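You operate a simulated robot arm through the tools that you are given. There is no shell and no other tool. Be economical: measure what you need, move in short steps, check, and stop when the job is done.

You run a simulated two-armed robot. Do the job below in one go: nothing can be reset, and whatever is moved stays where it is left.

Task
Hold the drip tray on the top of the feed table steady with one hand and put the clean filter that says "F-96" in it with the other.

The check looks at the end state, three seconds after you hand in, the way a careful person would. Anything else that was tipped, shoved, dropped, spilled or broken makes it a failure.

Robot
Two 7-joint arms with four-finger grippers on one trunk, on a base that drives. Base frame: it is fixed to the floor where the robot stands at the start and does not move with it; the origin is under the middle of the robot, x ahead of it, y to its left, z up; the surface under the hand at the start is at about z = 0.8. Readings come in m, degrees, newtons and seconds.
The left shoulder is at the start at [0.04, 0.181, 1.154], the right one opposite. With the tool pointing down near the work surface each hand reaches from about 0.32 to 0.84 m from the robot's upright axis, wherever it stands, measured 20 degrees to its own side. Places, roughly: drip tray [-1.75, -2.5, 1]. Payload 3.67 kg a hand.
The tool frame of a hand sits at the grasp point between the pads (the TCP): z along the fingers, y along the line on which they close. The tips reach 0.028 m beyond it. Largest opening 0.112 m; the body of the gripper starts 0.073 m behind the TCP.
Orientation is that of the tool frame in the base frame, as a unit quaternion [x, y, z, w]. With the fingers straight down and closing along the base's y, the tool's x points along the base's -x, its y along +y and its z along -z.

Tools
- The arms move only by the tool move_arm. It takes "left_targets", "right_targets" or both (then of equal length, played together; a hand with none holds still); each is a list of rows, each a list of 7 numbers: the shift along the tool's x, y, z in mm, then the turn, a rotation vector about the tool's x, y, z in degrees, then the closure, from 0 (fully open) to 1 (shut). In form: [[dx, dy, dz, wx, wy, wz, hand], ...]. A call has 1 to 12 rows; each row shifts and turns the commanded pose from where the row before left it, along the tool's axes as they then stand. Each row takes 0.2 s and may step no farther than 0.05 m and 8.6 degrees from the row before; otherwise, or with a gripper value out of range, the whole call is refused. A pose out of reach is approached as far as the arm can. The call stops where the force on the tool passes 40 N (or 10 N more than at its start, if that is more) or the arm is blocked; 0.2 s more then pass. The fingers move at their own pace and stop on an object; they squeeze with about 21 N. The grip force told is the motor's: it shows also when the fingers shut on nothing. Time passes only in rows, and 0.2 s behind the last, so rows that do not move let the fingers close. It gives the time, the measured TCP pose, the force on the tool (base axes), the opening and the grip force at its end, in the units of the frame above (readings bear some noise), with the torque about the TCP (base axes, N m) and any sound that the robot's microphone picked up.
- Cameras (640 x 400 px; columns grow to the right, rows downward): "scene" is now at [0.1027, -0.0244, 1.3829]; the picture's right is [-0.26, -0.96, 0.00], its down [-0.56, 0.15, -0.82] and it looks along [0.79, -0.22, -0.58] (base axes); focal length 264 px, centre (320, 200). "left" rides on the left gripper at [0.06, 0.018, -0.104] in its tool frame; the picture's right is [-0.29, 0.96, 0.00], its down [-0.80, -0.24, -0.55] and it looks along [-0.53, -0.16, 0.83] (tool axes); focal length 234 px, centre (320, 200). "right" rides on the right gripper at [0.06, -0.018, -0.104] in its tool frame; the picture's right is [0.29, 0.96, 0.00], its down [-0.80, 0.24, -0.55] and it looks along [-0.53, 0.16, 0.83] (tool axes); focal length 234 px, centre (320, 200). There is no depth. A picture from a camera that has moved, and an enlarged one, comes with that camera's place and axes in the base frame and with its lens.
- capture(camera): a new picture of that camera. It takes no simulated time.
- move_column(by): slides the trunk up (or, below 0, down) by that many m; the arms and the scene camera ride with it, the base frame stays. It gives what a move gives, with no picture.
- steer(legs): drives the robot by 1 to 6 legs, each [ahead, left, turn to the left] in m, m and degrees, along the robot's own axes; the way and the turn of a leg run together, so that a leg with both is an arc; at most 1.5 m and 180 degrees a leg. The arms and the cameras ride along, it lands a little off, and it stops where it bumps. It gives what a move gives.
- pan_tilt(pan, tilt): turns the head with the scene camera to pan (to the left, within 86 degrees either way) and tilt (down, from -29 to 69), counted from straight ahead of the robot. It gives what a move gives.
- zoom(camera, box): a new picture of the part [left, top, right, bottom] of that camera's present view, enlarged. It takes no simulated time.
- hand_in(): hands the job in; it is judged then, once.

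Go step by step. Nothing tells you exact positions but the pictures and the camera data: compare them with the known pose of the tool, close in by small moves and look again before you grip or let go. The budget is 120 turns and 108 pictures, counting those below and the enlarged ones. Unless the task says otherwise, let go and move clear before handing in, and close with one line.

The tools are called after "Request:" as name(argument=value, ...) on one line, values as JSON. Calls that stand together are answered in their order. move_arm: Moves the arms, as the interface text tells. Its arguments: {"type":"object","properties":{"left_targets":{"type":"array","items":{"type":"array","items":{"type":"number"}}},"right_targets":{"type":"array","items":{"type":"array","items":{"type":"number"}}}},"required":[]} The other tools are called the same way: move_column (by) slides the trunk up or down; steer (legs) drives the base; pan_tilt (pan, tilt) turns the head that bears the scene camera; capture (camera) takes a picture; zoom (camera, box) takes an enlarged picture of a part of a camera's view; hand_in () hands the job in.

At the start:

```text
clock: 0.0
left_position: [0.339, 0.0945, 1.093]
left_ee_rot: [0.0, 1.0, 0.0, 0.0]
left_ft_force: [0.0, 0.0, -0.4]
left_ft_torque: [0.03, 0.03, 0.01]
left_finger_gap: 0.1118
left_finger_force: 0.0
right_position: [0.5277, -0.3712, 1.0556]
right_ee_rot: [0.0, 1.0, -0.001, 0.0]
right_ft_force: [0.0, -0.6, 0.4]
right_ft_torque: [0.03, 0.01, 0.03]
right_finger_gap: 0.112
right_finger_force: 0.0
trunk travel left (down, up): [-0.275, 0.239]
robot x, y, heading: [0.0011, -0.0022, 0.1]
head pan, tilt: [-15.3, 35.2]
```

scene: 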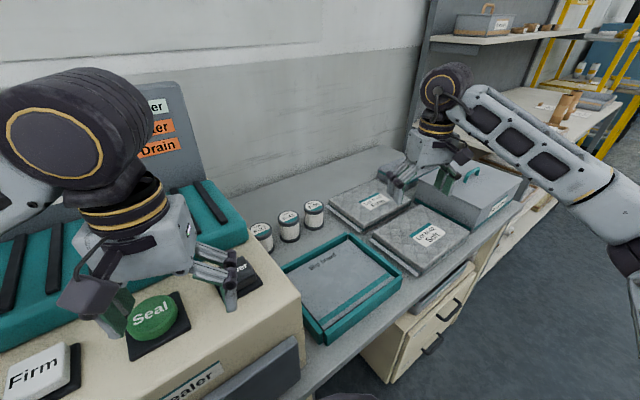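
right: 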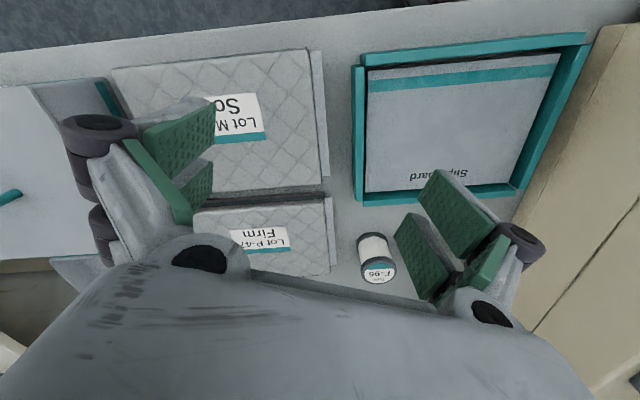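
left: 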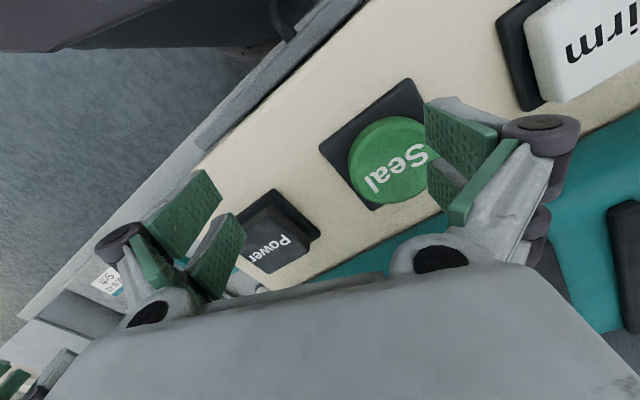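

I see a bench with pouches, a tray and three small labelled canisters, one of them reading F-96. I'll zoom in on them to find the right one.

Request:
zoom(camera="scene", box=[230, 180, 350, 255])

Request:
zoom(camera="right", box=[330, 210, 450, 285])

Request:
pan_tilt(pan=-80, tilt=20)

Request:
capture(camera="scene")

```text
5.33 times, centred on (290, 218) of scene
camera zoom: at [0.1027, -0.0244, 1.3829], right [-0.26, -0.96, 0.0], down [-0.56, 0.15, -0.82], along [0.79, -0.22, -0.58], focal length 1410 px, centre (480, 107)
```

zoom: 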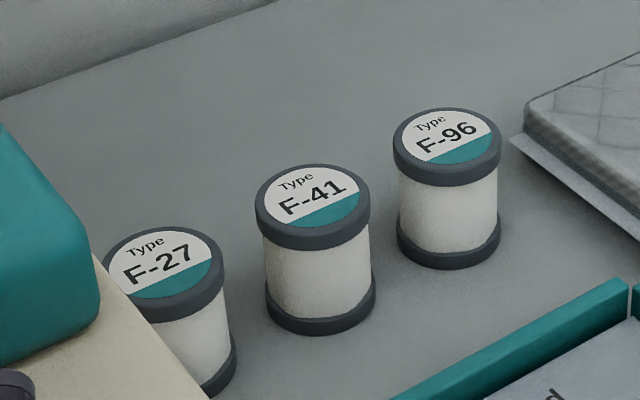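

```text
5.33 times, centred on (390, 248) of right
camera zoom: at [0.4682, -0.388, 1.1597], right [-0.29, 0.96, 0.0], down [0.8, 0.24, 0.55], along [0.53, 0.16, -0.83], focal length 1249 px, centre (-53, -53)
```

zoom: 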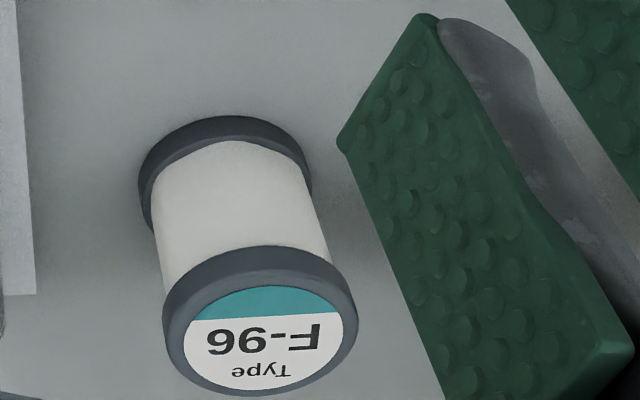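

```text
clock: 1.4
left_position: [0.339, 0.0929, 1.0935]
left_ee_rot: [0.0, 1.0, 0.0, -0.001]
left_ft_force: [-0.2, 0.2, -0.2]
left_ft_torque: [0.0, -0.02, 0.04]
left_finger_gap: 0.1121
left_finger_force: 0.1
right_position: [0.527, -0.3706, 1.0569]
right_ee_rot: [0.0, 1.0, 0.0, 0.0]
right_ft_force: [-0.5, -0.6, -0.1]
right_ft_torque: [-0.01, 0.01, -0.01]
right_finger_gap: 0.1123
right_finger_force: 0.0
trunk travel left (down, up): [-0.275, 0.239]
robot x, y, heading: [0.0013, 0.0005, 0.0]
head pan, tilt: [-80.0, 20.0]
```

```text
102 pictures are left
camera scene: at [0.0341, -0.0929, 1.407], right [-0.98, -0.17, 0.0], down [-0.06, 0.34, -0.94], along [0.16, -0.93, -0.34], focal length 264 px, centre (320, 200)
```

scene: 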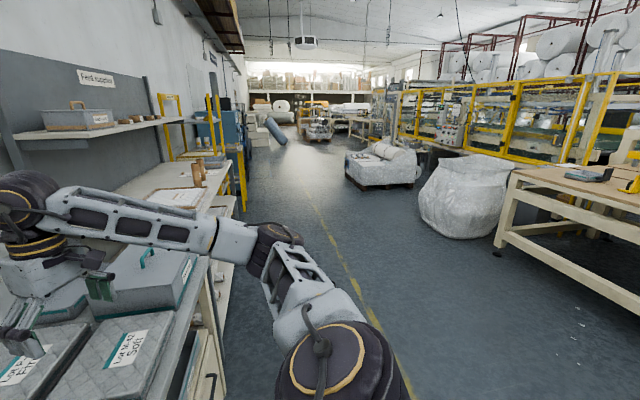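

F-96 stands at about (0.768, -0.186), with its top near z 0.877, and looks clean. I'll turn the right wrist so the fingers close roughly along x, away from the neighbouring filter.

Request:
move_arm(right_targets=[[0, 0, 0, 0, 0, -8.5, 0], [0, 0, 0, 0, 0, -8.5, 0], [0, 0, 0, 0, 0, -8.5, 0], [0, 0, 0, 0, 0, -8.5, 0], [0, 0, 0, 0, 0, -8.5, 0], [0, 0, 0, 0, 0, -8.5, 0], [0, 0, 0, 0, 0, -8.5, 0], [0, 0, 0, 0, 0, -8.5, 0], [0, 0, 0, 0, 0, -7, 0]])

Request:
pan_tilt(pan=-15, tilt=35)

Request:
capture(camera="scene")

Request:
capture(camera="right")

```text
clock: 3.4
left_position: [0.3385, 0.0944, 1.0925]
left_ee_rot: [0.0, 1.0, 0.0, 0.0]
left_ft_force: [-0.4, -1.0, 0.9]
left_ft_torque: [-0.01, 0.01, 0.02]
left_finger_gap: 0.112
left_finger_force: 0.0
right_position: [0.4998, -0.3594, 1.0529]
right_ee_rot: [-0.277, 0.961, -0.008, 0.007]
right_ft_force: [1.3, -1.1, 0.7]
right_ft_torque: [0.0, 0.03, 0.01]
right_finger_gap: 0.1119
right_finger_force: 0.0
right hand out of reach, approached as far as the arm can: row 4, 5, 6, 7, 8, 9
trunk travel left (down, up): [-0.275, 0.239]
robot x, y, heading: [-0.0013, 0.0008, 0.2]
head pan, tilt: [-80.0, 20.0]
```

```text
clock: 4.7
left_position: [0.3376, 0.095, 1.0926]
left_ee_rot: [0.0, 1.0, 0.0, 0.0]
left_ft_force: [0.2, 0.4, 0.0]
left_ft_torque: [-0.01, 0.04, -0.02]
left_finger_gap: 0.1121
left_finger_force: 0.0
right_position: [0.4996, -0.3602, 1.0518]
right_ee_rot: [-0.278, 0.961, -0.008, 0.008]
right_ft_force: [-0.6, -0.2, -0.1]
right_ft_torque: [-0.02, 0.02, -0.01]
right_finger_gap: 0.1119
right_finger_force: 0.0
trunk travel left (down, up): [-0.275, 0.239]
robot x, y, heading: [-0.0012, -0.0009, 0.1]
head pan, tilt: [-15.0, 35.0]
```

```text
101 pictures are left
camera scene: at [0.1027, -0.024, 1.3832], right [-0.26, -0.97, 0.0], down [-0.55, 0.15, -0.82], along [0.79, -0.21, -0.57], focal length 264 px, centre (320, 200)
```

scene: 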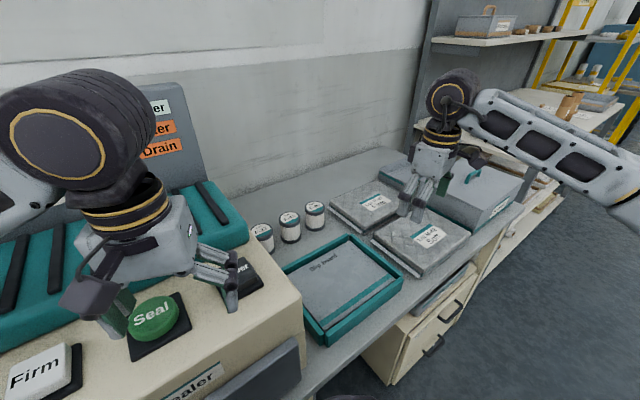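

```text
100 pictures are left
camera right: at [0.4569, -0.4055, 1.1562], right [-0.75, 0.66, -0.02], down [0.54, 0.63, 0.56], along [0.38, 0.41, -0.83], focal length 234 px, centre (320, 200)
```

right: 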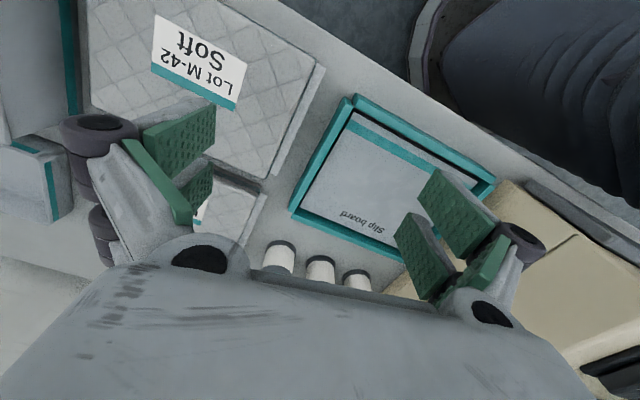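

The wrist hits its limit that way, so I'll turn it the other way instead, to about +45 degrees from where it started.

Request:
move_arm(right_targets=[[0, 0, 0, 0, 0, 8.5, 0], [0, 0, 0, 0, 0, 8.5, 0], [0, 0, 0, 0, 0, 8.5, 0], [0, 0, 0, 0, 0, 8.5, 0], [0, 0, 0, 0, 0, 8.5, 0], [0, 0, 0, 0, 0, 8.5, 0], [0, 0, 0, 0, 0, 8.5, 0], [0, 0, 0, 0, 0, 8.5, 0], [0, 0, 0, 0, 0, 8.5, 0]])

```text
clock: 6.7
left_position: [0.3385, 0.094, 1.0926]
left_ee_rot: [0.0, 1.0, 0.0, -0.001]
left_ft_force: [-1.0, 0.3, 0.2]
left_ft_torque: [-0.01, 0.02, 0.02]
left_finger_gap: 0.1118
left_finger_force: 0.0
right_position: [0.4999, -0.3601, 1.0516]
right_ee_rot: [0.377, 0.926, -0.001, 0.01]
right_ft_force: [0.0, -0.5, 0.3]
right_ft_torque: [0.02, 0.03, -0.01]
right_finger_gap: 0.112
right_finger_force: 0.2
trunk travel left (down, up): [-0.275, 0.239]
robot x, y, heading: [0.0005, -0.0029, -0.1]
head pan, tilt: [-15.0, 35.0]
```

The wrist now sits at +44 degrees, and each call starts from the measured pose. Next I'll move to hover above F-96.

Request:
move_arm(right_targets=[[-8.8, 38.9, 6, 0, 0, 0, 0], [-8.8, 38.9, 6, 0, 0, 0, 0], [-8.8, 38.9, 6, 0, 0, 0, 0], [-8.8, 38.9, 6, 0, 0, 0, 0], [-8.8, 38.9, 6, 0, 0, 0, 0], [-8.8, 38.9, 6, 0, 0, 0, 0], [-8.8, 38.9, 6, 0, 0, 0, 0], [-8.8, 38.9, 6, 0, 0, 0, 0], [0, 0, 0, 0, 0, 0, 0]])

Request:
capture(camera="scene")

Request:
capture(camera="right")

```text
clock: 8.7
left_position: [0.3376, 0.0924, 1.093]
left_ee_rot: [0.001, 1.0, 0.001, 0.0]
left_ft_force: [-1.1, 0.0, 0.3]
left_ft_torque: [0.04, -0.01, 0.03]
left_finger_gap: 0.1121
left_finger_force: 0.1
right_position: [0.7685, -0.1866, 1.0059]
right_ee_rot: [0.377, 0.926, -0.001, 0.01]
right_ft_force: [0.7, -0.8, 0.1]
right_ft_torque: [0.05, -0.03, 0.0]
right_finger_gap: 0.1121
right_finger_force: 0.1
trunk travel left (down, up): [-0.275, 0.239]
robot x, y, heading: [-0.0027, -0.0006, 0.2]
head pan, tilt: [-15.0, 35.0]
```

```text
99 pictures are left
camera scene: at [0.1025, -0.0257, 1.3832], right [-0.26, -0.97, 0.0], down [-0.55, 0.15, -0.82], along [0.79, -0.21, -0.57], focal length 264 px, centre (320, 200)
```

scene: 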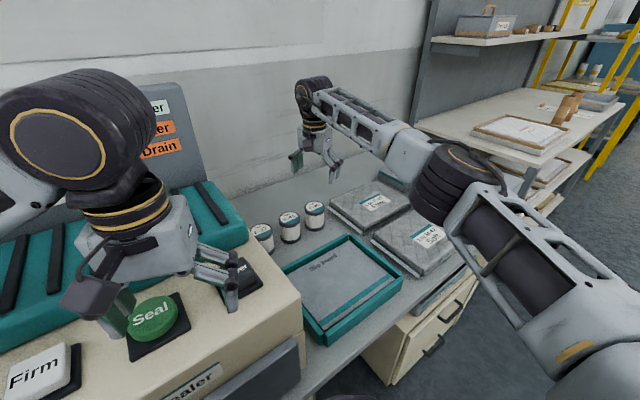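

```text
98 pictures are left
camera right: at [0.7108, -0.1574, 1.1076], right [0.46, 0.89, 0.0], down [0.73, -0.38, 0.57], along [0.51, -0.26, -0.82], focal length 234 px, centre (320, 200)
```

right: 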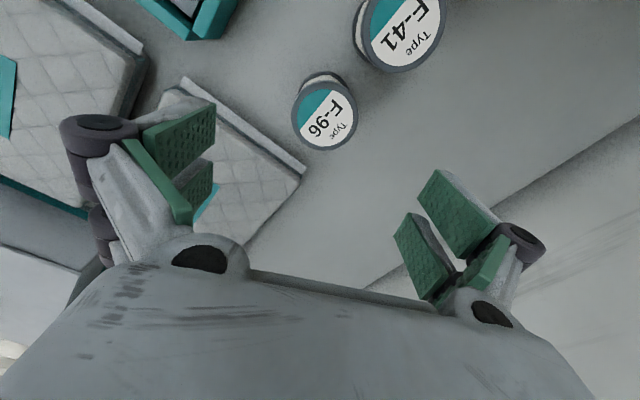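

F-96 appears very nearly centred under the fingers. I'll level the tool and lower to just above the can.

Request:
move_arm(right_targets=[[0, 0, 20, 0.35, 1.1, 0, 0], [0, 0, 25, 0, 0, 0, 0], [0, 0, 25, 0, 0, 0, 0], [0, 0, 0, 0, 0, 0, 0]])

Request:
capture(camera="right")

Request:
zoom(camera="scene", box=[240, 100, 400, 250])

```text
clock: 9.7
left_position: [0.3374, 0.0945, 1.0918]
left_ee_rot: [0.0, 1.0, 0.0, 0.0]
left_ft_force: [-0.5, -0.3, -0.4]
left_ft_torque: [-0.01, 0.0, -0.01]
left_finger_gap: 0.1118
left_finger_force: 0.1
right_position: [0.7696, -0.1858, 0.9375]
right_ee_rot: [0.378, 0.926, -0.001, 0.0]
right_ft_force: [-0.7, -0.1, 0.3]
right_ft_torque: [-0.02, -0.02, 0.01]
right_finger_gap: 0.112
right_finger_force: 0.1
trunk travel left (down, up): [-0.275, 0.239]
robot x, y, heading: [-0.0014, 0.0018, 0.3]
head pan, tilt: [-15.0, 35.0]
```

```text
97 pictures are left
camera right: at [0.7135, -0.1563, 1.0408], right [0.46, 0.89, 0.0], down [0.74, -0.38, 0.56], along [0.49, -0.26, -0.83], focal length 234 px, centre (320, 200)
```

right: 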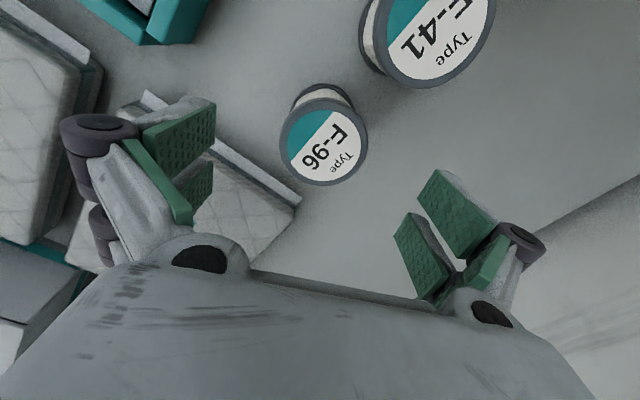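

```text
2.67 times, centred on (320, 175) of scene
camera zoom: at [0.1027, -0.0239, 1.3832], right [-0.26, -0.97, 0.0], down [-0.55, 0.15, -0.82], along [0.79, -0.21, -0.57], focal length 705 px, centre (320, 267)
```

zoom: 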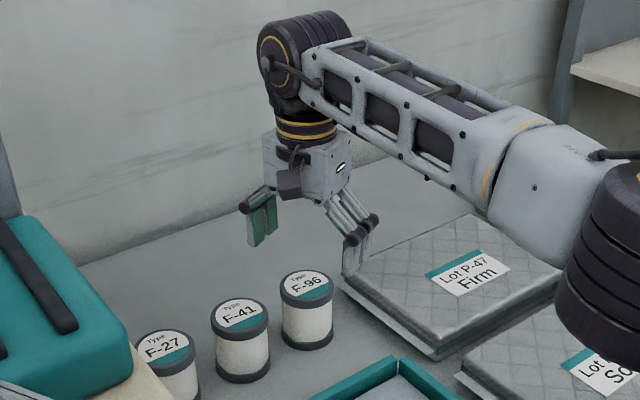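

The can is within 4 mm of centre and the pouch is clear of the fingers. I'll descend in place and grip.

Request:
move_arm(right_targets=[[1, 3.5, 15, 0, 0, 0, 0], [0, 0, 25, 0, 0, 0, 0], [0, 0, 25, 0, 0, 0, 0], [0, 0, 20, 0, 0, 0, 0], [0, 0, 0, 0, 0, 0, 0]])

Request:
capture(camera="right")

Request:
zoom(camera="scene", box=[240, 100, 400, 250])

```text
clock: 10.9
left_position: [0.3383, 0.0937, 1.0932]
left_ee_rot: [0.0, 1.0, 0.0, 0.0]
left_ft_force: [0.6, -1.2, 0.6]
left_ft_torque: [0.01, 0.03, 0.0]
left_finger_gap: 0.1123
left_finger_force: 0.0
right_position: [0.7702, -0.1843, 0.8519]
right_ee_rot: [0.377, 0.926, -0.001, 0.001]
right_ft_force: [-0.4, 0.1, -0.2]
right_ft_torque: [-0.02, 0.0, 0.01]
right_finger_gap: 0.1121
right_finger_force: 0.1
trunk travel left (down, up): [-0.275, 0.239]
robot x, y, heading: [-0.0018, -0.0014, 0.1]
head pan, tilt: [-15.0, 35.0]
```

```text
95 pictures are left
camera right: at [0.7157, -0.1534, 0.9556], right [0.46, 0.89, 0.0], down [0.74, -0.38, 0.56], along [0.49, -0.26, -0.83], focal length 234 px, centre (320, 200)
```

right: 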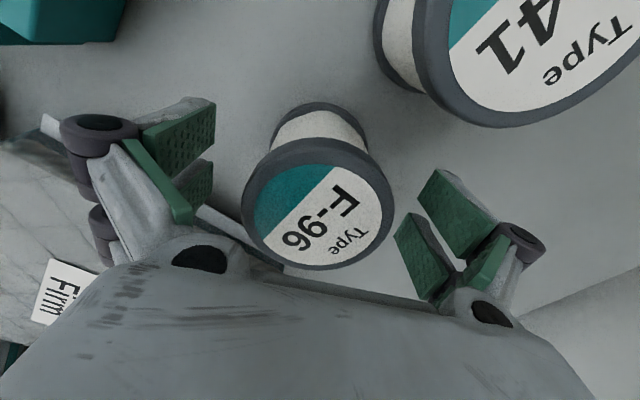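

```text
2.67 times, centred on (320, 175) of scene
camera zoom: at [0.1027, -0.0239, 1.3832], right [-0.26, -0.97, 0.0], down [-0.55, 0.15, -0.82], along [0.79, -0.21, -0.57], focal length 705 px, centre (320, 267)
```

zoom: 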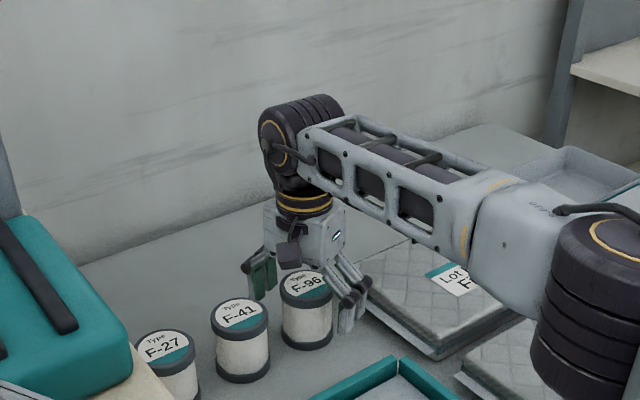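

The can is centred between the pads, so I'll close the fingers on it.

Request:
move_arm(right_targets=[[0, 0, 0, 0, 0, 0, 0.3], [0, 0, 0, 0, 0, 0, 0.6], [0, 0, 0, 0, 0, 0, 1], [0, 0, 0, 0, 0, 0, 1]])

Request:
capture(camera="right")

```text
clock: 11.9
left_position: [0.3383, 0.0957, 1.0941]
left_ee_rot: [0.0, 1.0, 0.0, -0.001]
left_ft_force: [0.7, -0.1, -0.1]
left_ft_torque: [0.02, -0.02, 0.0]
left_finger_gap: 0.1118
left_finger_force: 0.1
right_position: [0.7699, -0.183, 0.8509]
right_ee_rot: [0.377, 0.926, -0.001, 0.001]
right_ft_force: [-0.4, -0.3, 1.7]
right_ft_torque: [-0.07, 0.03, 0.0]
right_finger_gap: 0.0621
right_finger_force: 20.8
trunk travel left (down, up): [-0.275, 0.239]
robot x, y, heading: [0.0002, -0.0016, 0.0]
head pan, tilt: [-15.0, 35.0]
```

```text
93 pictures are left
camera right: at [0.7158, -0.1536, 0.9558], right [0.46, 0.89, 0.0], down [0.74, -0.38, 0.56], along [0.49, -0.26, -0.83], focal length 234 px, centre (320, 200)
```

right: 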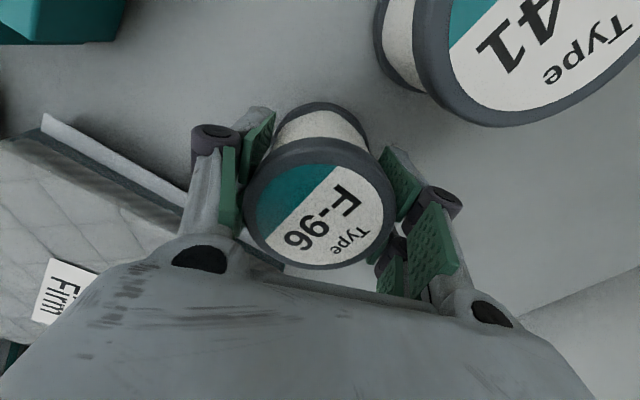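

Gripped at a 62 mm opening. I'll lift it straight up.

Request:
move_arm(right_targets=[[0, 0, -20, 0, 0, 0, 1], [0, 0, -30, 0, 0, 0, 1], [0, 0, -40, 0, 0, 0, 1], [0, 0, -45, 0, 0, 0, 1], [0, 0, -45, 0, 0, 0, 1], [0, 0, -30, 0, 0, 0, 1]])

Request:
capture(camera="right")

Request:
capture(camera="scene")

```text
clock: 13.3
left_position: [0.3378, 0.0946, 1.0933]
left_ee_rot: [0.0, 1.0, 0.0, 0.0]
left_ft_force: [-0.4, 0.8, 0.2]
left_ft_torque: [0.0, 0.02, 0.01]
left_finger_gap: 0.112
left_finger_force: 0.1
right_position: [0.7703, -0.1846, 1.0668]
right_ee_rot: [0.376, 0.926, 0.0, 0.001]
right_ft_force: [-0.7, 0.1, 0.9]
right_ft_torque: [0.02, 0.0, 0.0]
right_finger_gap: 0.0001
right_finger_force: 21.4
trunk travel left (down, up): [-0.275, 0.239]
robot x, y, heading: [0.0005, -0.0016, -0.5]
head pan, tilt: [-15.0, 35.0]
```

```text
92 pictures are left
camera right: at [0.7154, -0.1545, 1.1696], right [0.46, 0.89, 0.0], down [0.74, -0.38, 0.56], along [0.49, -0.26, -0.83], focal length 234 px, centre (320, 200)
```

right: 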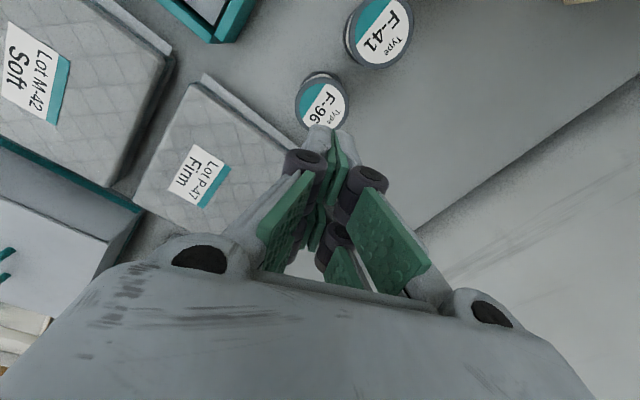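

```text
91 pictures are left
camera scene: at [0.1026, -0.0234, 1.3832], right [-0.26, -0.97, 0.0], down [-0.55, 0.15, -0.82], along [0.79, -0.21, -0.57], focal length 264 px, centre (320, 200)
```

scene: 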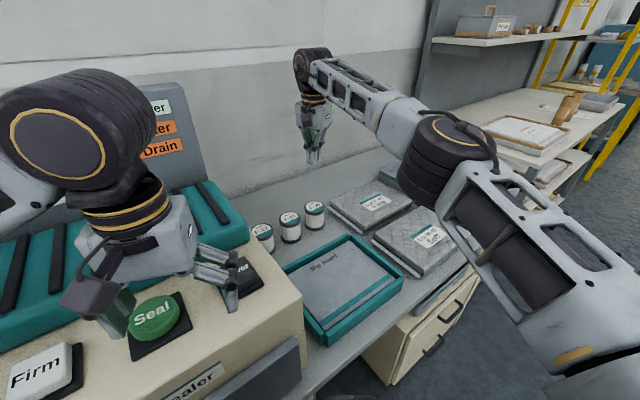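

The grip slipped and the can stayed put; I probably held only the top cap's rim. I'll reopen the fingers, check that the can hasn't moved, then grip lower so both caps are held and lift more gently.

Request:
move_arm(right_targets=[[0, 0, 0, 0, 0, 0, 0], [0, 0, 0, 0, 0, 0, 0], [0, 0, 30, 0, 0, 0, 0], [0, 0, 40, 0, 0, 0, 0], [0, 0, 40, 0, 0, 0, 0], [0, 0, 20, 0, 0, 0, 0], [0, 0, 0, 0, 0, 0, 0]])

Request:
capture(camera="right")

Request:
zoom(camera="scene", box=[260, 180, 356, 240])

```text
clock: 14.9
left_position: [0.3388, 0.0953, 1.0924]
left_ee_rot: [0.0, 1.0, 0.0, 0.0]
left_ft_force: [-0.2, -0.1, -0.1]
left_ft_torque: [-0.02, 0.01, -0.03]
left_finger_gap: 0.112
left_finger_force: 0.1
right_position: [0.7707, -0.1846, 0.9343]
right_ee_rot: [0.377, 0.926, 0.0, 0.001]
right_ft_force: [-0.4, 0.1, -0.1]
right_ft_torque: [0.01, 0.02, 0.02]
right_finger_gap: 0.1123
right_finger_force: 0.0
trunk travel left (down, up): [-0.275, 0.239]
robot x, y, heading: [-0.0004, 0.0033, 0.0]
head pan, tilt: [-15.0, 35.0]
```

```text
90 pictures are left
camera right: at [0.7162, -0.1551, 1.0375], right [0.46, 0.89, 0.0], down [0.74, -0.38, 0.56], along [0.49, -0.26, -0.83], focal length 234 px, centre (320, 200)
```

right: 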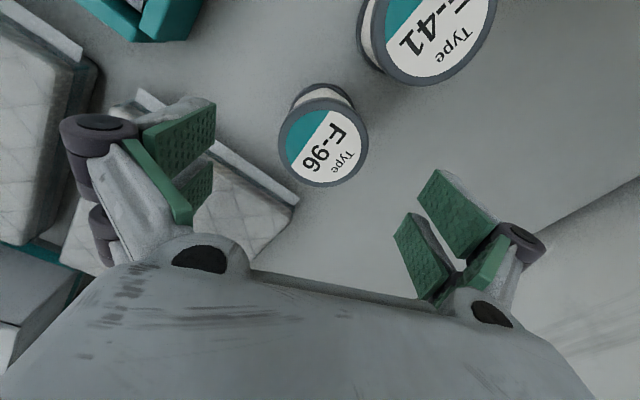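

```text
6.67 times, centred on (308, 210) of scene
camera zoom: at [0.1027, -0.0238, 1.3832], right [-0.26, -0.97, 0.0], down [-0.55, 0.15, -0.82], along [0.79, -0.21, -0.57], focal length 1763 px, centre (400, 133)
```

zoom: 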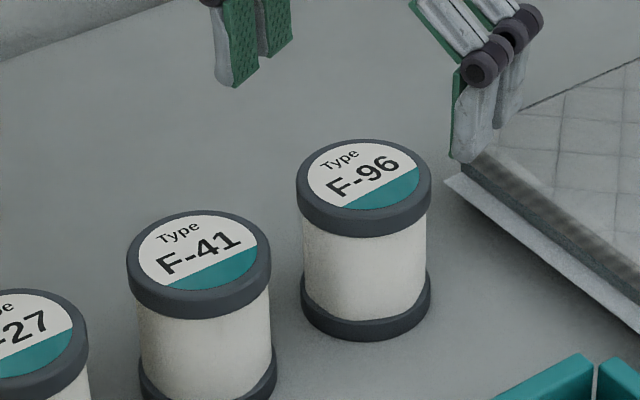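

The can hasn't moved. I'll go down about 15 mm lower than before, close for longer, and lift a little as a test.

Request:
move_arm(right_targets=[[0, 2, 20, 0, 0, 0, 0], [0, 0, 25, 0, 0, 0, 0], [0, 0, 25, 0, 0, 0, 0], [0, 0, 20, 0, 0, 0, 0], [0, 0, 9, 0, 0, 0, 0], [0, 0, 0, 0, 0, 0, 0.5], [0, 0, 0, 0, 0, 0, 1], [0, 0, 0, 0, 0, 0, 1], [0, 0, 0, 0, 0, 0, 1], [0, 0, 0, 0, 0, 0, 1]])

Request:
capture(camera="right")

Request:
zoom(camera="scene", box=[260, 160, 356, 220])

```text
clock: 17.1
left_position: [0.338, 0.0943, 1.0929]
left_ee_rot: [0.0, 1.0, 0.001, -0.001]
left_ft_force: [-0.6, -0.7, 0.0]
left_ft_torque: [-0.01, 0.01, -0.04]
left_finger_gap: 0.1118
left_finger_force: 0.0
right_position: [0.7722, -0.1815, 0.8325]
right_ee_rot: [0.377, 0.926, -0.001, 0.001]
right_ft_force: [0.1, 1.0, -0.3]
right_ft_torque: [-0.04, 0.02, 0.03]
right_finger_gap: 0.0628
right_finger_force: 20.5
trunk travel left (down, up): [-0.275, 0.239]
robot x, y, heading: [0.0007, 0.0015, -0.1]
head pan, tilt: [-15.0, 35.0]
```

```text
88 pictures are left
camera right: at [0.717, -0.1522, 0.9366], right [0.46, 0.89, 0.0], down [0.74, -0.38, 0.56], along [0.49, -0.26, -0.83], focal length 234 px, centre (320, 200)
```

right: 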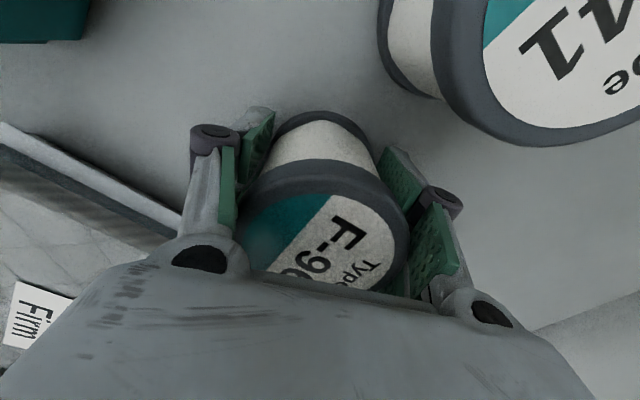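

```text
6.67 times, centred on (308, 190) of scene
camera zoom: at [0.1031, -0.0239, 1.3832], right [-0.26, -0.97, 0.0], down [-0.55, 0.15, -0.82], along [0.79, -0.21, -0.57], focal length 1763 px, centre (400, 267)
```

zoom: 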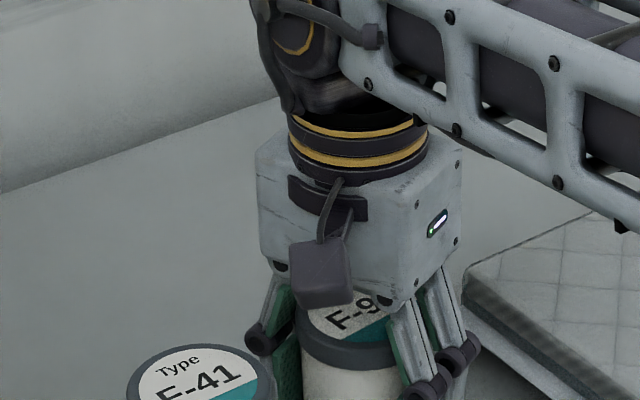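

The grip now spans more of the can. I'll lift slowly as a test.

Request:
move_arm(right_targets=[[0, 0, -4, 0, 0, 0, 1], [0, 0, -6, 0, 0, 0, 1], [0, 0, -8, 0, 0, 0, 1], [0, 0, -10, 0, 0, 0, 1]])

Request:
capture(camera="right")

```text
clock: 18.1
left_position: [0.3369, 0.0942, 1.0921]
left_ee_rot: [0.0, 1.0, 0.0, -0.001]
left_ft_force: [0.6, 0.5, -0.5]
left_ft_torque: [0.0, -0.02, -0.02]
left_finger_gap: 0.1119
left_finger_force: 0.0
right_position: [0.771, -0.1821, 0.8617]
right_ee_rot: [0.377, 0.926, -0.001, 0.0]
right_ft_force: [-0.1, 0.2, -2.2]
right_ft_torque: [0.0, 0.01, 0.01]
right_finger_gap: 0.0629
right_finger_force: 20.2
trunk travel left (down, up): [-0.275, 0.239]
robot x, y, heading: [-0.0015, -0.0005, -0.2]
head pan, tilt: [-15.0, 35.0]
```

```text
86 pictures are left
camera right: at [0.7169, -0.1528, 0.9657], right [0.46, 0.89, 0.0], down [0.74, -0.38, 0.56], along [0.49, -0.26, -0.83], focal length 234 px, centre (320, 200)
```

right: 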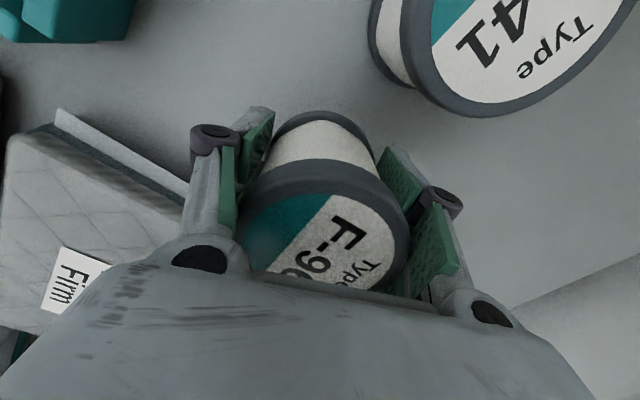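

It's holding, with a weight of about 2.2 N. I'll raise it clear and draw the arm back.

Request:
move_arm(right_targets=[[0, 0, -15, 0, 0, 0, 1], [0, 0, -20, 0, 0, 0, 1], [0, 0, -25, 0, 0, 0, 1], [0, 0, -25, 0, 0, 0, 1], [0, 0, -25, 0, 0, 0, 1], [0, 0, -25, 0, 0, 0, 1], [0, 0, -25, 0, 0, 0, 1], [0, 0, -25, 0, 0, 0, 1], [0, 0, -20, 0, 0, 0, 1], [0, 0, -15, 0, 0, 0, 1]])

Request:
move_arm(right_targets=[[6, -17, 0, 0, 0, 0, 1], [8, -24, 0, 0, 0, 0, 1], [9, -28, 0, 0, 0, 0, 1], [9, -28, 0, 0, 0, 0, 1], [9, -28, 0, 0, 0, 0, 1], [9, -28, 0, 0, 0, 0, 1], [9, -28, 0, 0, 0, 0, 1], [9, -28, 0, 0, 0, 0, 1], [8, -24, 0, 0, 0, 0, 1], [6, -17, 0, 0, 0, 0, 1], [3, -8, 0, 0, 0, 0, 1]])

Request:
capture(camera="right")

Request:
pan_tilt(pan=-85, tilt=10)

Request:
capture(camera="scene")

```text
clock: 20.3
left_position: [0.3381, 0.0945, 1.0924]
left_ee_rot: [0.0, 1.0, 0.001, 0.0]
left_ft_force: [0.1, 0.0, 0.1]
left_ft_torque: [-0.06, 0.0, 0.01]
left_finger_gap: 0.1119
left_finger_force: 0.2
right_position: [0.7704, -0.1833, 1.0825]
right_ee_rot: [0.377, 0.926, -0.001, 0.001]
right_ft_force: [0.1, -0.6, -1.5]
right_ft_torque: [0.05, 0.0, 0.01]
right_finger_gap: 0.0628
right_finger_force: 21.0
trunk travel left (down, up): [-0.275, 0.239]
robot x, y, heading: [-0.0008, -0.0007, 0.1]
head pan, tilt: [-15.0, 35.0]
```

```text
clock: 22.7
left_position: [0.3374, 0.0947, 1.094]
left_ee_rot: [0.0, 1.0, 0.0, 0.0]
left_ft_force: [0.4, 0.5, 0.7]
left_ft_torque: [-0.01, 0.0, -0.07]
left_finger_gap: 0.1119
left_finger_force: 0.0
right_position: [0.5305, -0.3079, 1.0822]
right_ee_rot: [0.377, 0.926, -0.001, 0.0]
right_ft_force: [0.0, 0.0, -1.8]
right_ft_torque: [0.0, 0.0, 0.03]
right_finger_gap: 0.0629
right_finger_force: 20.8
trunk travel left (down, up): [-0.275, 0.239]
robot x, y, heading: [0.0021, -0.0002, 0.1]
head pan, tilt: [-15.0, 35.0]
```

```text
85 pictures are left
camera right: at [0.4763, -0.2777, 1.1863], right [0.46, 0.89, 0.0], down [0.74, -0.38, 0.56], along [0.49, -0.26, -0.83], focal length 234 px, centre (320, 200)
```

right: 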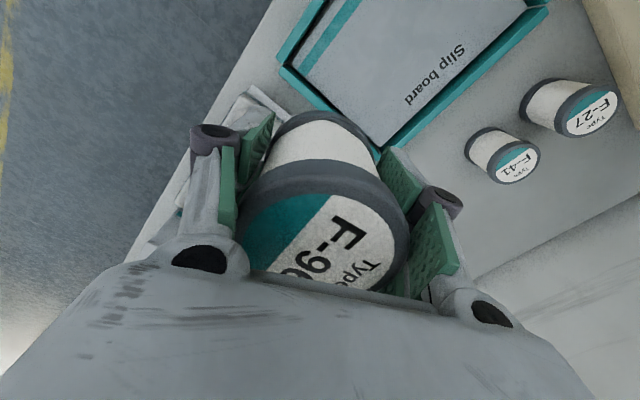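

```text
clock: 24.1
left_position: [0.337, 0.0942, 1.093]
left_ee_rot: [0.0, 1.0, 0.001, 0.001]
left_ft_force: [0.5, -0.1, 0.2]
left_ft_torque: [-0.01, 0.05, 0.0]
left_finger_gap: 0.1121
left_finger_force: 0.1
right_position: [0.5314, -0.3069, 1.0831]
right_ee_rot: [0.376, 0.927, -0.001, 0.001]
right_ft_force: [-1.2, 0.2, -2.6]
right_ft_torque: [0.01, -0.01, 0.03]
right_finger_gap: 0.0628
right_finger_force: 21.0
trunk travel left (down, up): [-0.275, 0.239]
robot x, y, heading: [-0.0022, 0.0034, 0.0]
head pan, tilt: [-85.0, 10.0]
```

```text
84 pictures are left
camera scene: at [0.0262, -0.0939, 1.4233], right [-1.0, -0.09, 0.0], down [-0.02, 0.17, -0.98], along [0.09, -0.98, -0.17], focal length 264 px, centre (320, 200)
```

scene: 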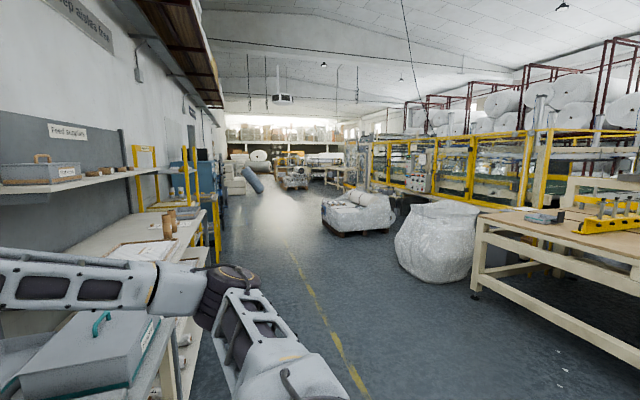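

The can is secure in the right hand. The feed table seems to be behind me to the right, so I'll back off the bench and turn toward it.

Request:
steer(legs=[[-0.45, 0, 0], [0, 0, -90]])

Request:
pan_tilt(pan=-20, tilt=15)

Request:
capture(camera="scene")

Request:
pan_tilt(pan=-80, tilt=20)

Request:
capture(camera="scene")

```text
clock: 31.1
left_position: [-0.3412, -0.3373, 1.093]
left_ee_rot: [0.699, 0.716, -0.001, 0.0]
left_ft_force: [0.2, 0.4, -0.1]
left_ft_torque: [0.01, 0.05, -0.01]
left_finger_gap: 0.112
left_finger_force: 0.1
right_position: [-0.7377, -0.5403, 1.0828]
right_ee_rot: [0.917, 0.399, -0.001, 0.0]
right_ft_force: [-0.8, -0.1, -1.5]
right_ft_torque: [-0.01, -0.02, -0.02]
right_finger_gap: 0.0628
right_finger_force: 21.2
trunk travel left (down, up): [-0.275, 0.239]
robot x, y, heading: [-0.4407, -0.0027, -88.6]
head pan, tilt: [-85.0, 10.0]
```

```text
clock: 32.4
left_position: [-0.3407, -0.3374, 1.0928]
left_ee_rot: [0.699, 0.715, 0.0, 0.0]
left_ft_force: [-0.2, 0.1, -1.0]
left_ft_torque: [-0.03, 0.03, 0.02]
left_finger_gap: 0.1121
left_finger_force: 0.1
right_position: [-0.7373, -0.5402, 1.0828]
right_ee_rot: [0.917, 0.399, 0.0, 0.0]
right_ft_force: [-0.2, 0.5, -1.0]
right_ft_torque: [0.0, 0.04, 0.0]
right_finger_gap: 0.063
right_finger_force: 21.2
trunk travel left (down, up): [-0.275, 0.239]
robot x, y, heading: [-0.4461, -0.0006, -88.6]
head pan, tilt: [-20.0, 15.0]
```

```text
83 pictures are left
camera scene: at [-0.4757, -0.1113, 1.4152], right [-0.95, 0.32, 0.0], down [0.08, 0.25, -0.97], along [-0.31, -0.92, -0.26], focal length 264 px, centre (320, 200)
```

scene: 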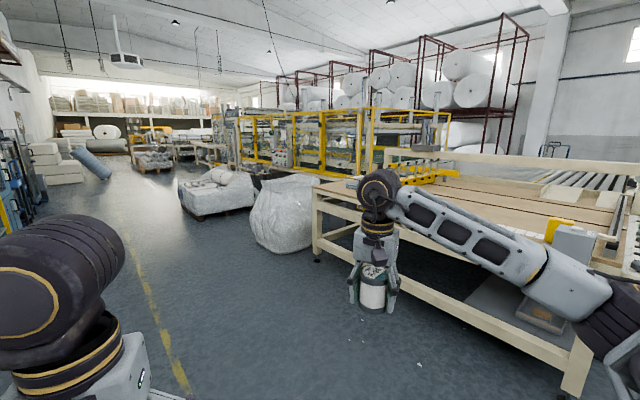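

```text
clock: 33.7
left_position: [-0.3419, -0.3367, 1.0925]
left_ee_rot: [0.7, 0.715, 0.0, 0.001]
left_ft_force: [0.8, -0.9, -0.2]
left_ft_torque: [-0.02, 0.02, 0.0]
left_finger_gap: 0.1119
left_finger_force: 0.0
right_position: [-0.7392, -0.5392, 1.0826]
right_ee_rot: [0.916, 0.4, -0.001, -0.001]
right_ft_force: [0.2, -0.3, -2.4]
right_ft_torque: [-0.02, 0.04, 0.0]
right_finger_gap: 0.0628
right_finger_force: 20.9
trunk travel left (down, up): [-0.275, 0.239]
robot x, y, heading: [-0.4471, 0.0001, -88.6]
head pan, tilt: [-80.0, 20.0]
```

```text
82 pictures are left
camera scene: at [-0.5371, -0.0412, 1.407], right [-0.2, 0.98, 0.0], down [0.34, 0.07, -0.94], along [-0.92, -0.19, -0.34], focal length 264 px, centre (320, 200)
```

scene: 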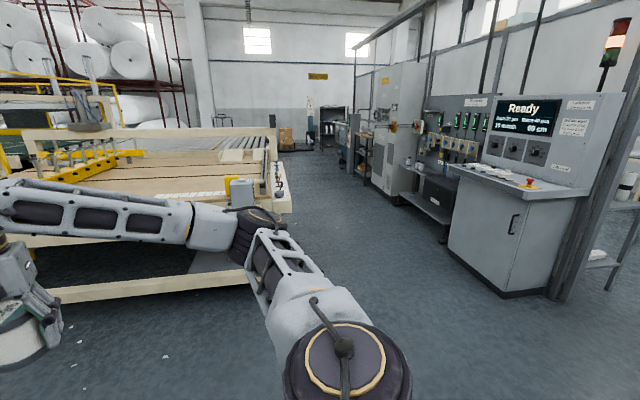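

The long table ahead to the right must be the feed table. I'll zoom around where the tray should be.

Request:
pan_tilt(pan=-35, tilt=15)

Request:
move_column(by=0.2)

Request:
capture(camera="scene")

Request:
zoom(camera="scene", box=[180, 100, 340, 200])

```text
clock: 34.8
left_position: [-0.3409, -0.3366, 1.0931]
left_ee_rot: [0.698, 0.716, 0.0, 0.0]
left_ft_force: [0.9, 1.0, 0.4]
left_ft_torque: [-0.01, 0.01, -0.01]
left_finger_gap: 0.112
left_finger_force: 0.1
right_position: [-0.7381, -0.5403, 1.0828]
right_ee_rot: [0.917, 0.399, -0.001, -0.001]
right_ft_force: [0.7, -0.3, -0.7]
right_ft_torque: [-0.01, 0.0, 0.02]
right_finger_gap: 0.0631
right_finger_force: 20.9
trunk travel left (down, up): [-0.275, 0.239]
robot x, y, heading: [-0.4465, -0.0001, -88.9]
head pan, tilt: [-35.0, 15.0]
```

```text
clock: 37.0
left_position: [-0.3416, -0.3371, 1.2932]
left_ee_rot: [0.699, 0.715, 0.0, 0.0]
left_ft_force: [0.8, -0.7, 0.0]
left_ft_torque: [-0.01, 0.02, -0.01]
left_finger_gap: 0.112
left_finger_force: 0.1
right_position: [-0.738, -0.5408, 1.2835]
right_ee_rot: [0.917, 0.4, -0.001, -0.001]
right_ft_force: [-0.1, -1.0, -1.3]
right_ft_torque: [0.0, -0.02, 0.02]
right_finger_gap: 0.063
right_finger_force: 20.9
trunk travel left (down, up): [-0.475, 0.039]
robot x, y, heading: [-0.4432, -0.0051, -88.6]
head pan, tilt: [-35.0, 15.0]
```

```text
81 pictures are left
camera scene: at [-0.4976, -0.1007, 1.6158], right [-0.83, 0.55, 0.0], down [0.14, 0.22, -0.97], along [-0.53, -0.8, -0.26], focal length 264 px, centre (320, 200)
```

scene: 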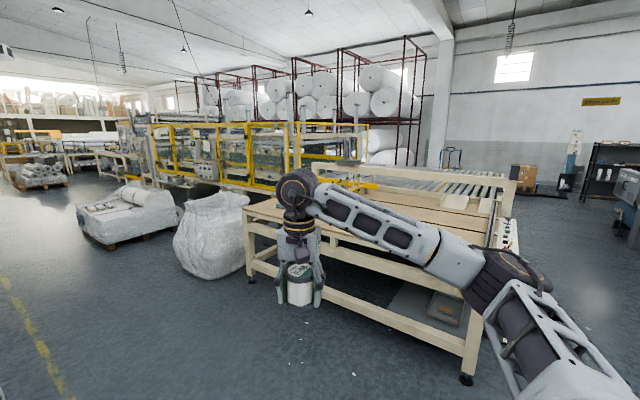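

```text
4.00 times, centred on (260, 150) of scene
camera zoom: at [-0.4976, -0.1007, 1.6158], right [-0.83, 0.55, 0.0], down [0.14, 0.22, -0.97], along [-0.53, -0.8, -0.26], focal length 1058 px, centre (560, 400)
```

zoom: 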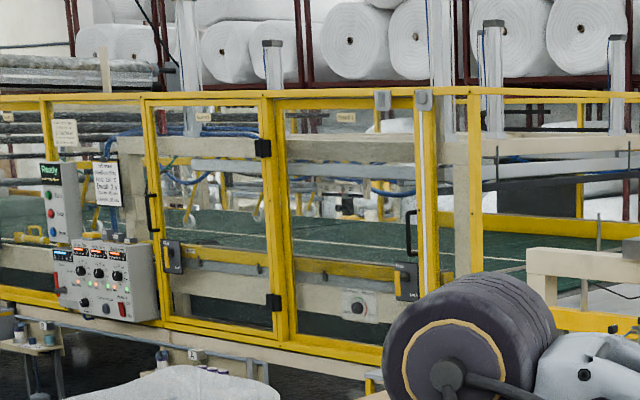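

My arm hides the table surface. The table's near edge seems to run at an angle from about (-2.1, -0.7) to (-1.3, -2.6), so I'll drive partway and turn to face it.

Request:
steer(legs=[[0.9, 0, 0], [0.9, 0, 0], [0, 0, -68]])

Request:
pan_tilt(pan=0, tilt=25)

Request:
capture(camera="scene")

```text
clock: 49.4
left_position: [-0.6669, -1.9944, 1.2934]
left_ee_rot: [0.978, 0.209, 0.0, -0.001]
left_ft_force: [-0.6, 0.1, 0.6]
left_ft_torque: [0.02, -0.01, -0.02]
left_finger_gap: 0.1119
left_finger_force: 0.0
right_position: [-1.0068, -1.7072, 1.2828]
right_ee_rot: [0.984, -0.176, -0.001, -0.001]
right_ft_force: [0.0, 0.2, -1.3]
right_ft_torque: [0.0, -0.03, -0.03]
right_finger_gap: 0.063
right_finger_force: 21.4
trunk travel left (down, up): [-0.475, 0.039]
robot x, y, heading: [-0.3992, -1.7703, -156.0]
head pan, tilt: [-35.0, 15.0]
```

```text
clock: 50.5
left_position: [-0.6685, -1.9954, 1.2928]
left_ee_rot: [0.978, 0.208, -0.001, -0.001]
left_ft_force: [-0.6, 0.5, -0.1]
left_ft_torque: [-0.03, 0.0, -0.05]
left_finger_gap: 0.1121
left_finger_force: 0.0
right_position: [-1.0074, -1.7068, 1.2832]
right_ee_rot: [0.984, -0.176, 0.0, -0.001]
right_ft_force: [-0.5, 0.0, -1.8]
right_ft_torque: [0.02, 0.0, 0.02]
right_finger_gap: 0.0629
right_finger_force: 21.0
trunk travel left (down, up): [-0.475, 0.039]
robot x, y, heading: [-0.3979, -1.7704, -156.1]
head pan, tilt: [0.0, 25.0]
```

```text
79 pictures are left
camera scene: at [-0.502, -1.8186, 1.5995], right [-0.41, 0.91, 0.0], down [0.39, 0.17, -0.91], along [-0.83, -0.37, -0.42], focal length 264 px, centre (320, 200)
```

scene: 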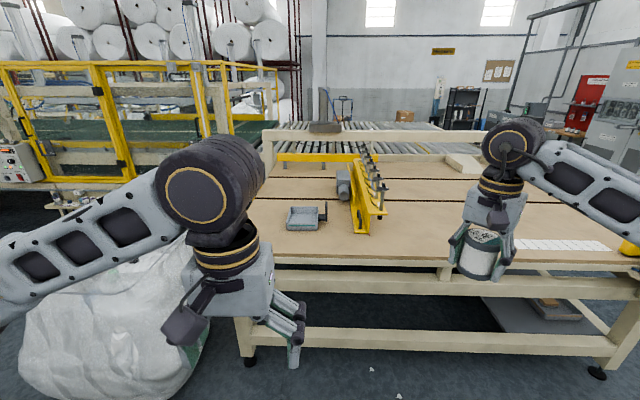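

The small grey tray with a side handle sits near the table's front edge, at about pixel (303, 217). I'll zoom in on it.

Request:
zoom(camera="scene", box=[260, 180, 356, 240])

Request:
zoom(camera="scene", box=[440, 190, 540, 290])

```text
6.67 times, centred on (308, 210) of scene
camera zoom: at [-0.502, -1.8186, 1.5995], right [-0.41, 0.91, 0.0], down [0.39, 0.17, -0.91], along [-0.83, -0.37, -0.42], focal length 1763 px, centre (400, 133)
```

zoom: 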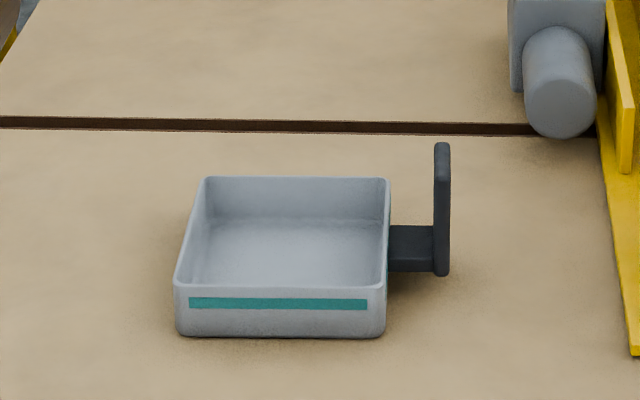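

```text
4.00 times, centred on (490, 240) of scene
camera zoom: at [-0.502, -1.8186, 1.5995], right [-0.41, 0.91, 0.0], down [0.39, 0.17, -0.91], along [-0.83, -0.37, -0.42], focal length 1058 px, centre (-360, 40)
```

zoom: 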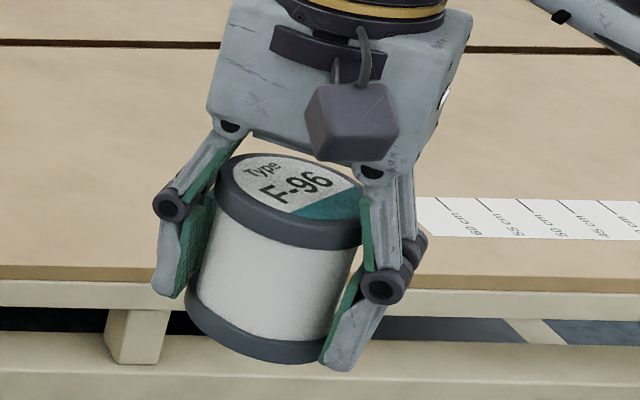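

The tray is about 1.54 m ahead and 0.1 m to the left, on a table top near z 0.8, with a yellow fixture to its right. I'll pull the right hand in a bit and drive partway to measure more exactly.

Request:
move_arm(right_targets=[[12, -12, -5, 0, 0, 0, 1], [18, -18, -8, 0, 0, 0, 1], [18, -18, -8, 0, 0, 0, 1], [18, -18, -8, 0, 0, 0, 1], [12, -12, -5, 0, 0, 0, 1]])

Request:
steer(legs=[[0.55, 0.08, 0]])

Request:
pan_tilt(pan=0, tilt=40)

Request:
capture(camera="scene")

```text
clock: 51.6
left_position: [-0.6662, -1.9949, 1.2938]
left_ee_rot: [0.978, 0.208, 0.0, 0.0]
left_ft_force: [0.5, -0.8, 1.0]
left_ft_torque: [0.02, 0.0, 0.02]
left_finger_gap: 0.1119
left_finger_force: 0.1
right_position: [-0.9063, -1.6608, 1.317]
right_ee_rot: [0.984, -0.176, 0.0, 0.0]
right_ft_force: [-0.1, 0.4, -1.7]
right_ft_torque: [-0.02, 0.02, -0.01]
right_finger_gap: 0.0629
right_finger_force: 20.6
trunk travel left (down, up): [-0.475, 0.039]
robot x, y, heading: [-0.3937, -1.7755, -155.9]
head pan, tilt: [0.0, 25.0]
```

```text
clock: 54.9
left_position: [-1.1414, -2.2926, 1.294]
left_ee_rot: [0.978, 0.21, 0.001, 0.0]
left_ft_force: [-0.1, -0.4, 0.2]
left_ft_torque: [-0.02, 0.01, 0.04]
left_finger_gap: 0.112
left_finger_force: 0.1
right_position: [-1.3817, -1.9614, 1.317]
right_ee_rot: [0.985, -0.174, -0.001, 0.0]
right_ft_force: [0.2, -0.4, -2.4]
right_ft_torque: [-0.03, 0.02, -0.03]
right_finger_gap: 0.063
right_finger_force: 21.1
trunk travel left (down, up): [-0.475, 0.039]
robot x, y, heading: [-0.8763, -2.0724, -155.6]
head pan, tilt: [0.0, 25.0]
```

```text
clock: 55.7
left_position: [-1.1427, -2.2948, 1.2929]
left_ee_rot: [0.977, 0.211, 0.0, 0.0]
left_ft_force: [-0.2, 0.3, 0.6]
left_ft_torque: [-0.02, -0.02, 0.0]
left_finger_gap: 0.112
left_finger_force: 0.0
right_position: [-1.3848, -1.9623, 1.3166]
right_ee_rot: [0.985, -0.173, -0.001, -0.001]
right_ft_force: [-0.4, -0.2, -2.0]
right_ft_torque: [0.0, 0.0, 0.0]
right_finger_gap: 0.0629
right_finger_force: 20.6
trunk travel left (down, up): [-0.475, 0.039]
robot x, y, heading: [-0.8688, -2.0684, -155.8]
head pan, tilt: [0.0, 40.0]
```

```text
76 pictures are left
camera scene: at [-0.9717, -2.1134, 1.5761], right [-0.41, 0.91, 0.0], down [0.59, 0.26, -0.77], along [-0.7, -0.32, -0.64], focal length 264 px, centre (320, 200)
```

scene: 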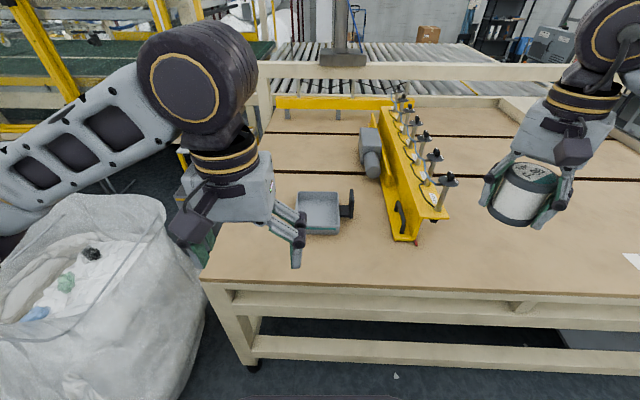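

I'll zoom in on the tray for exact geometry.

Request:
zoom(camera="scene", box=[272, 175, 368, 245])

```text
5.71 times, centred on (320, 210) of scene
camera zoom: at [-0.9717, -2.1134, 1.5761], right [-0.41, 0.91, 0.0], down [0.59, 0.26, -0.77], along [-0.7, -0.32, -0.64], focal length 1511 px, centre (320, 143)
```

zoom: 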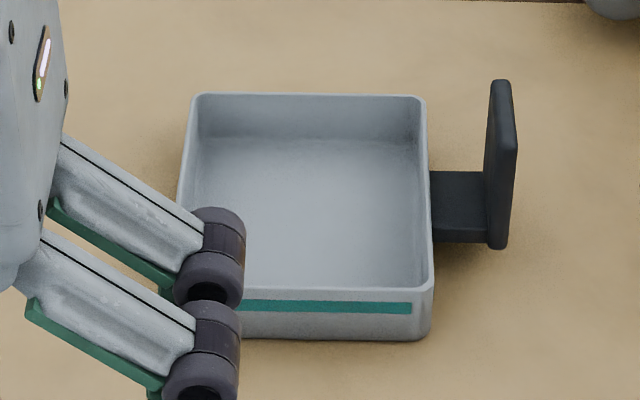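

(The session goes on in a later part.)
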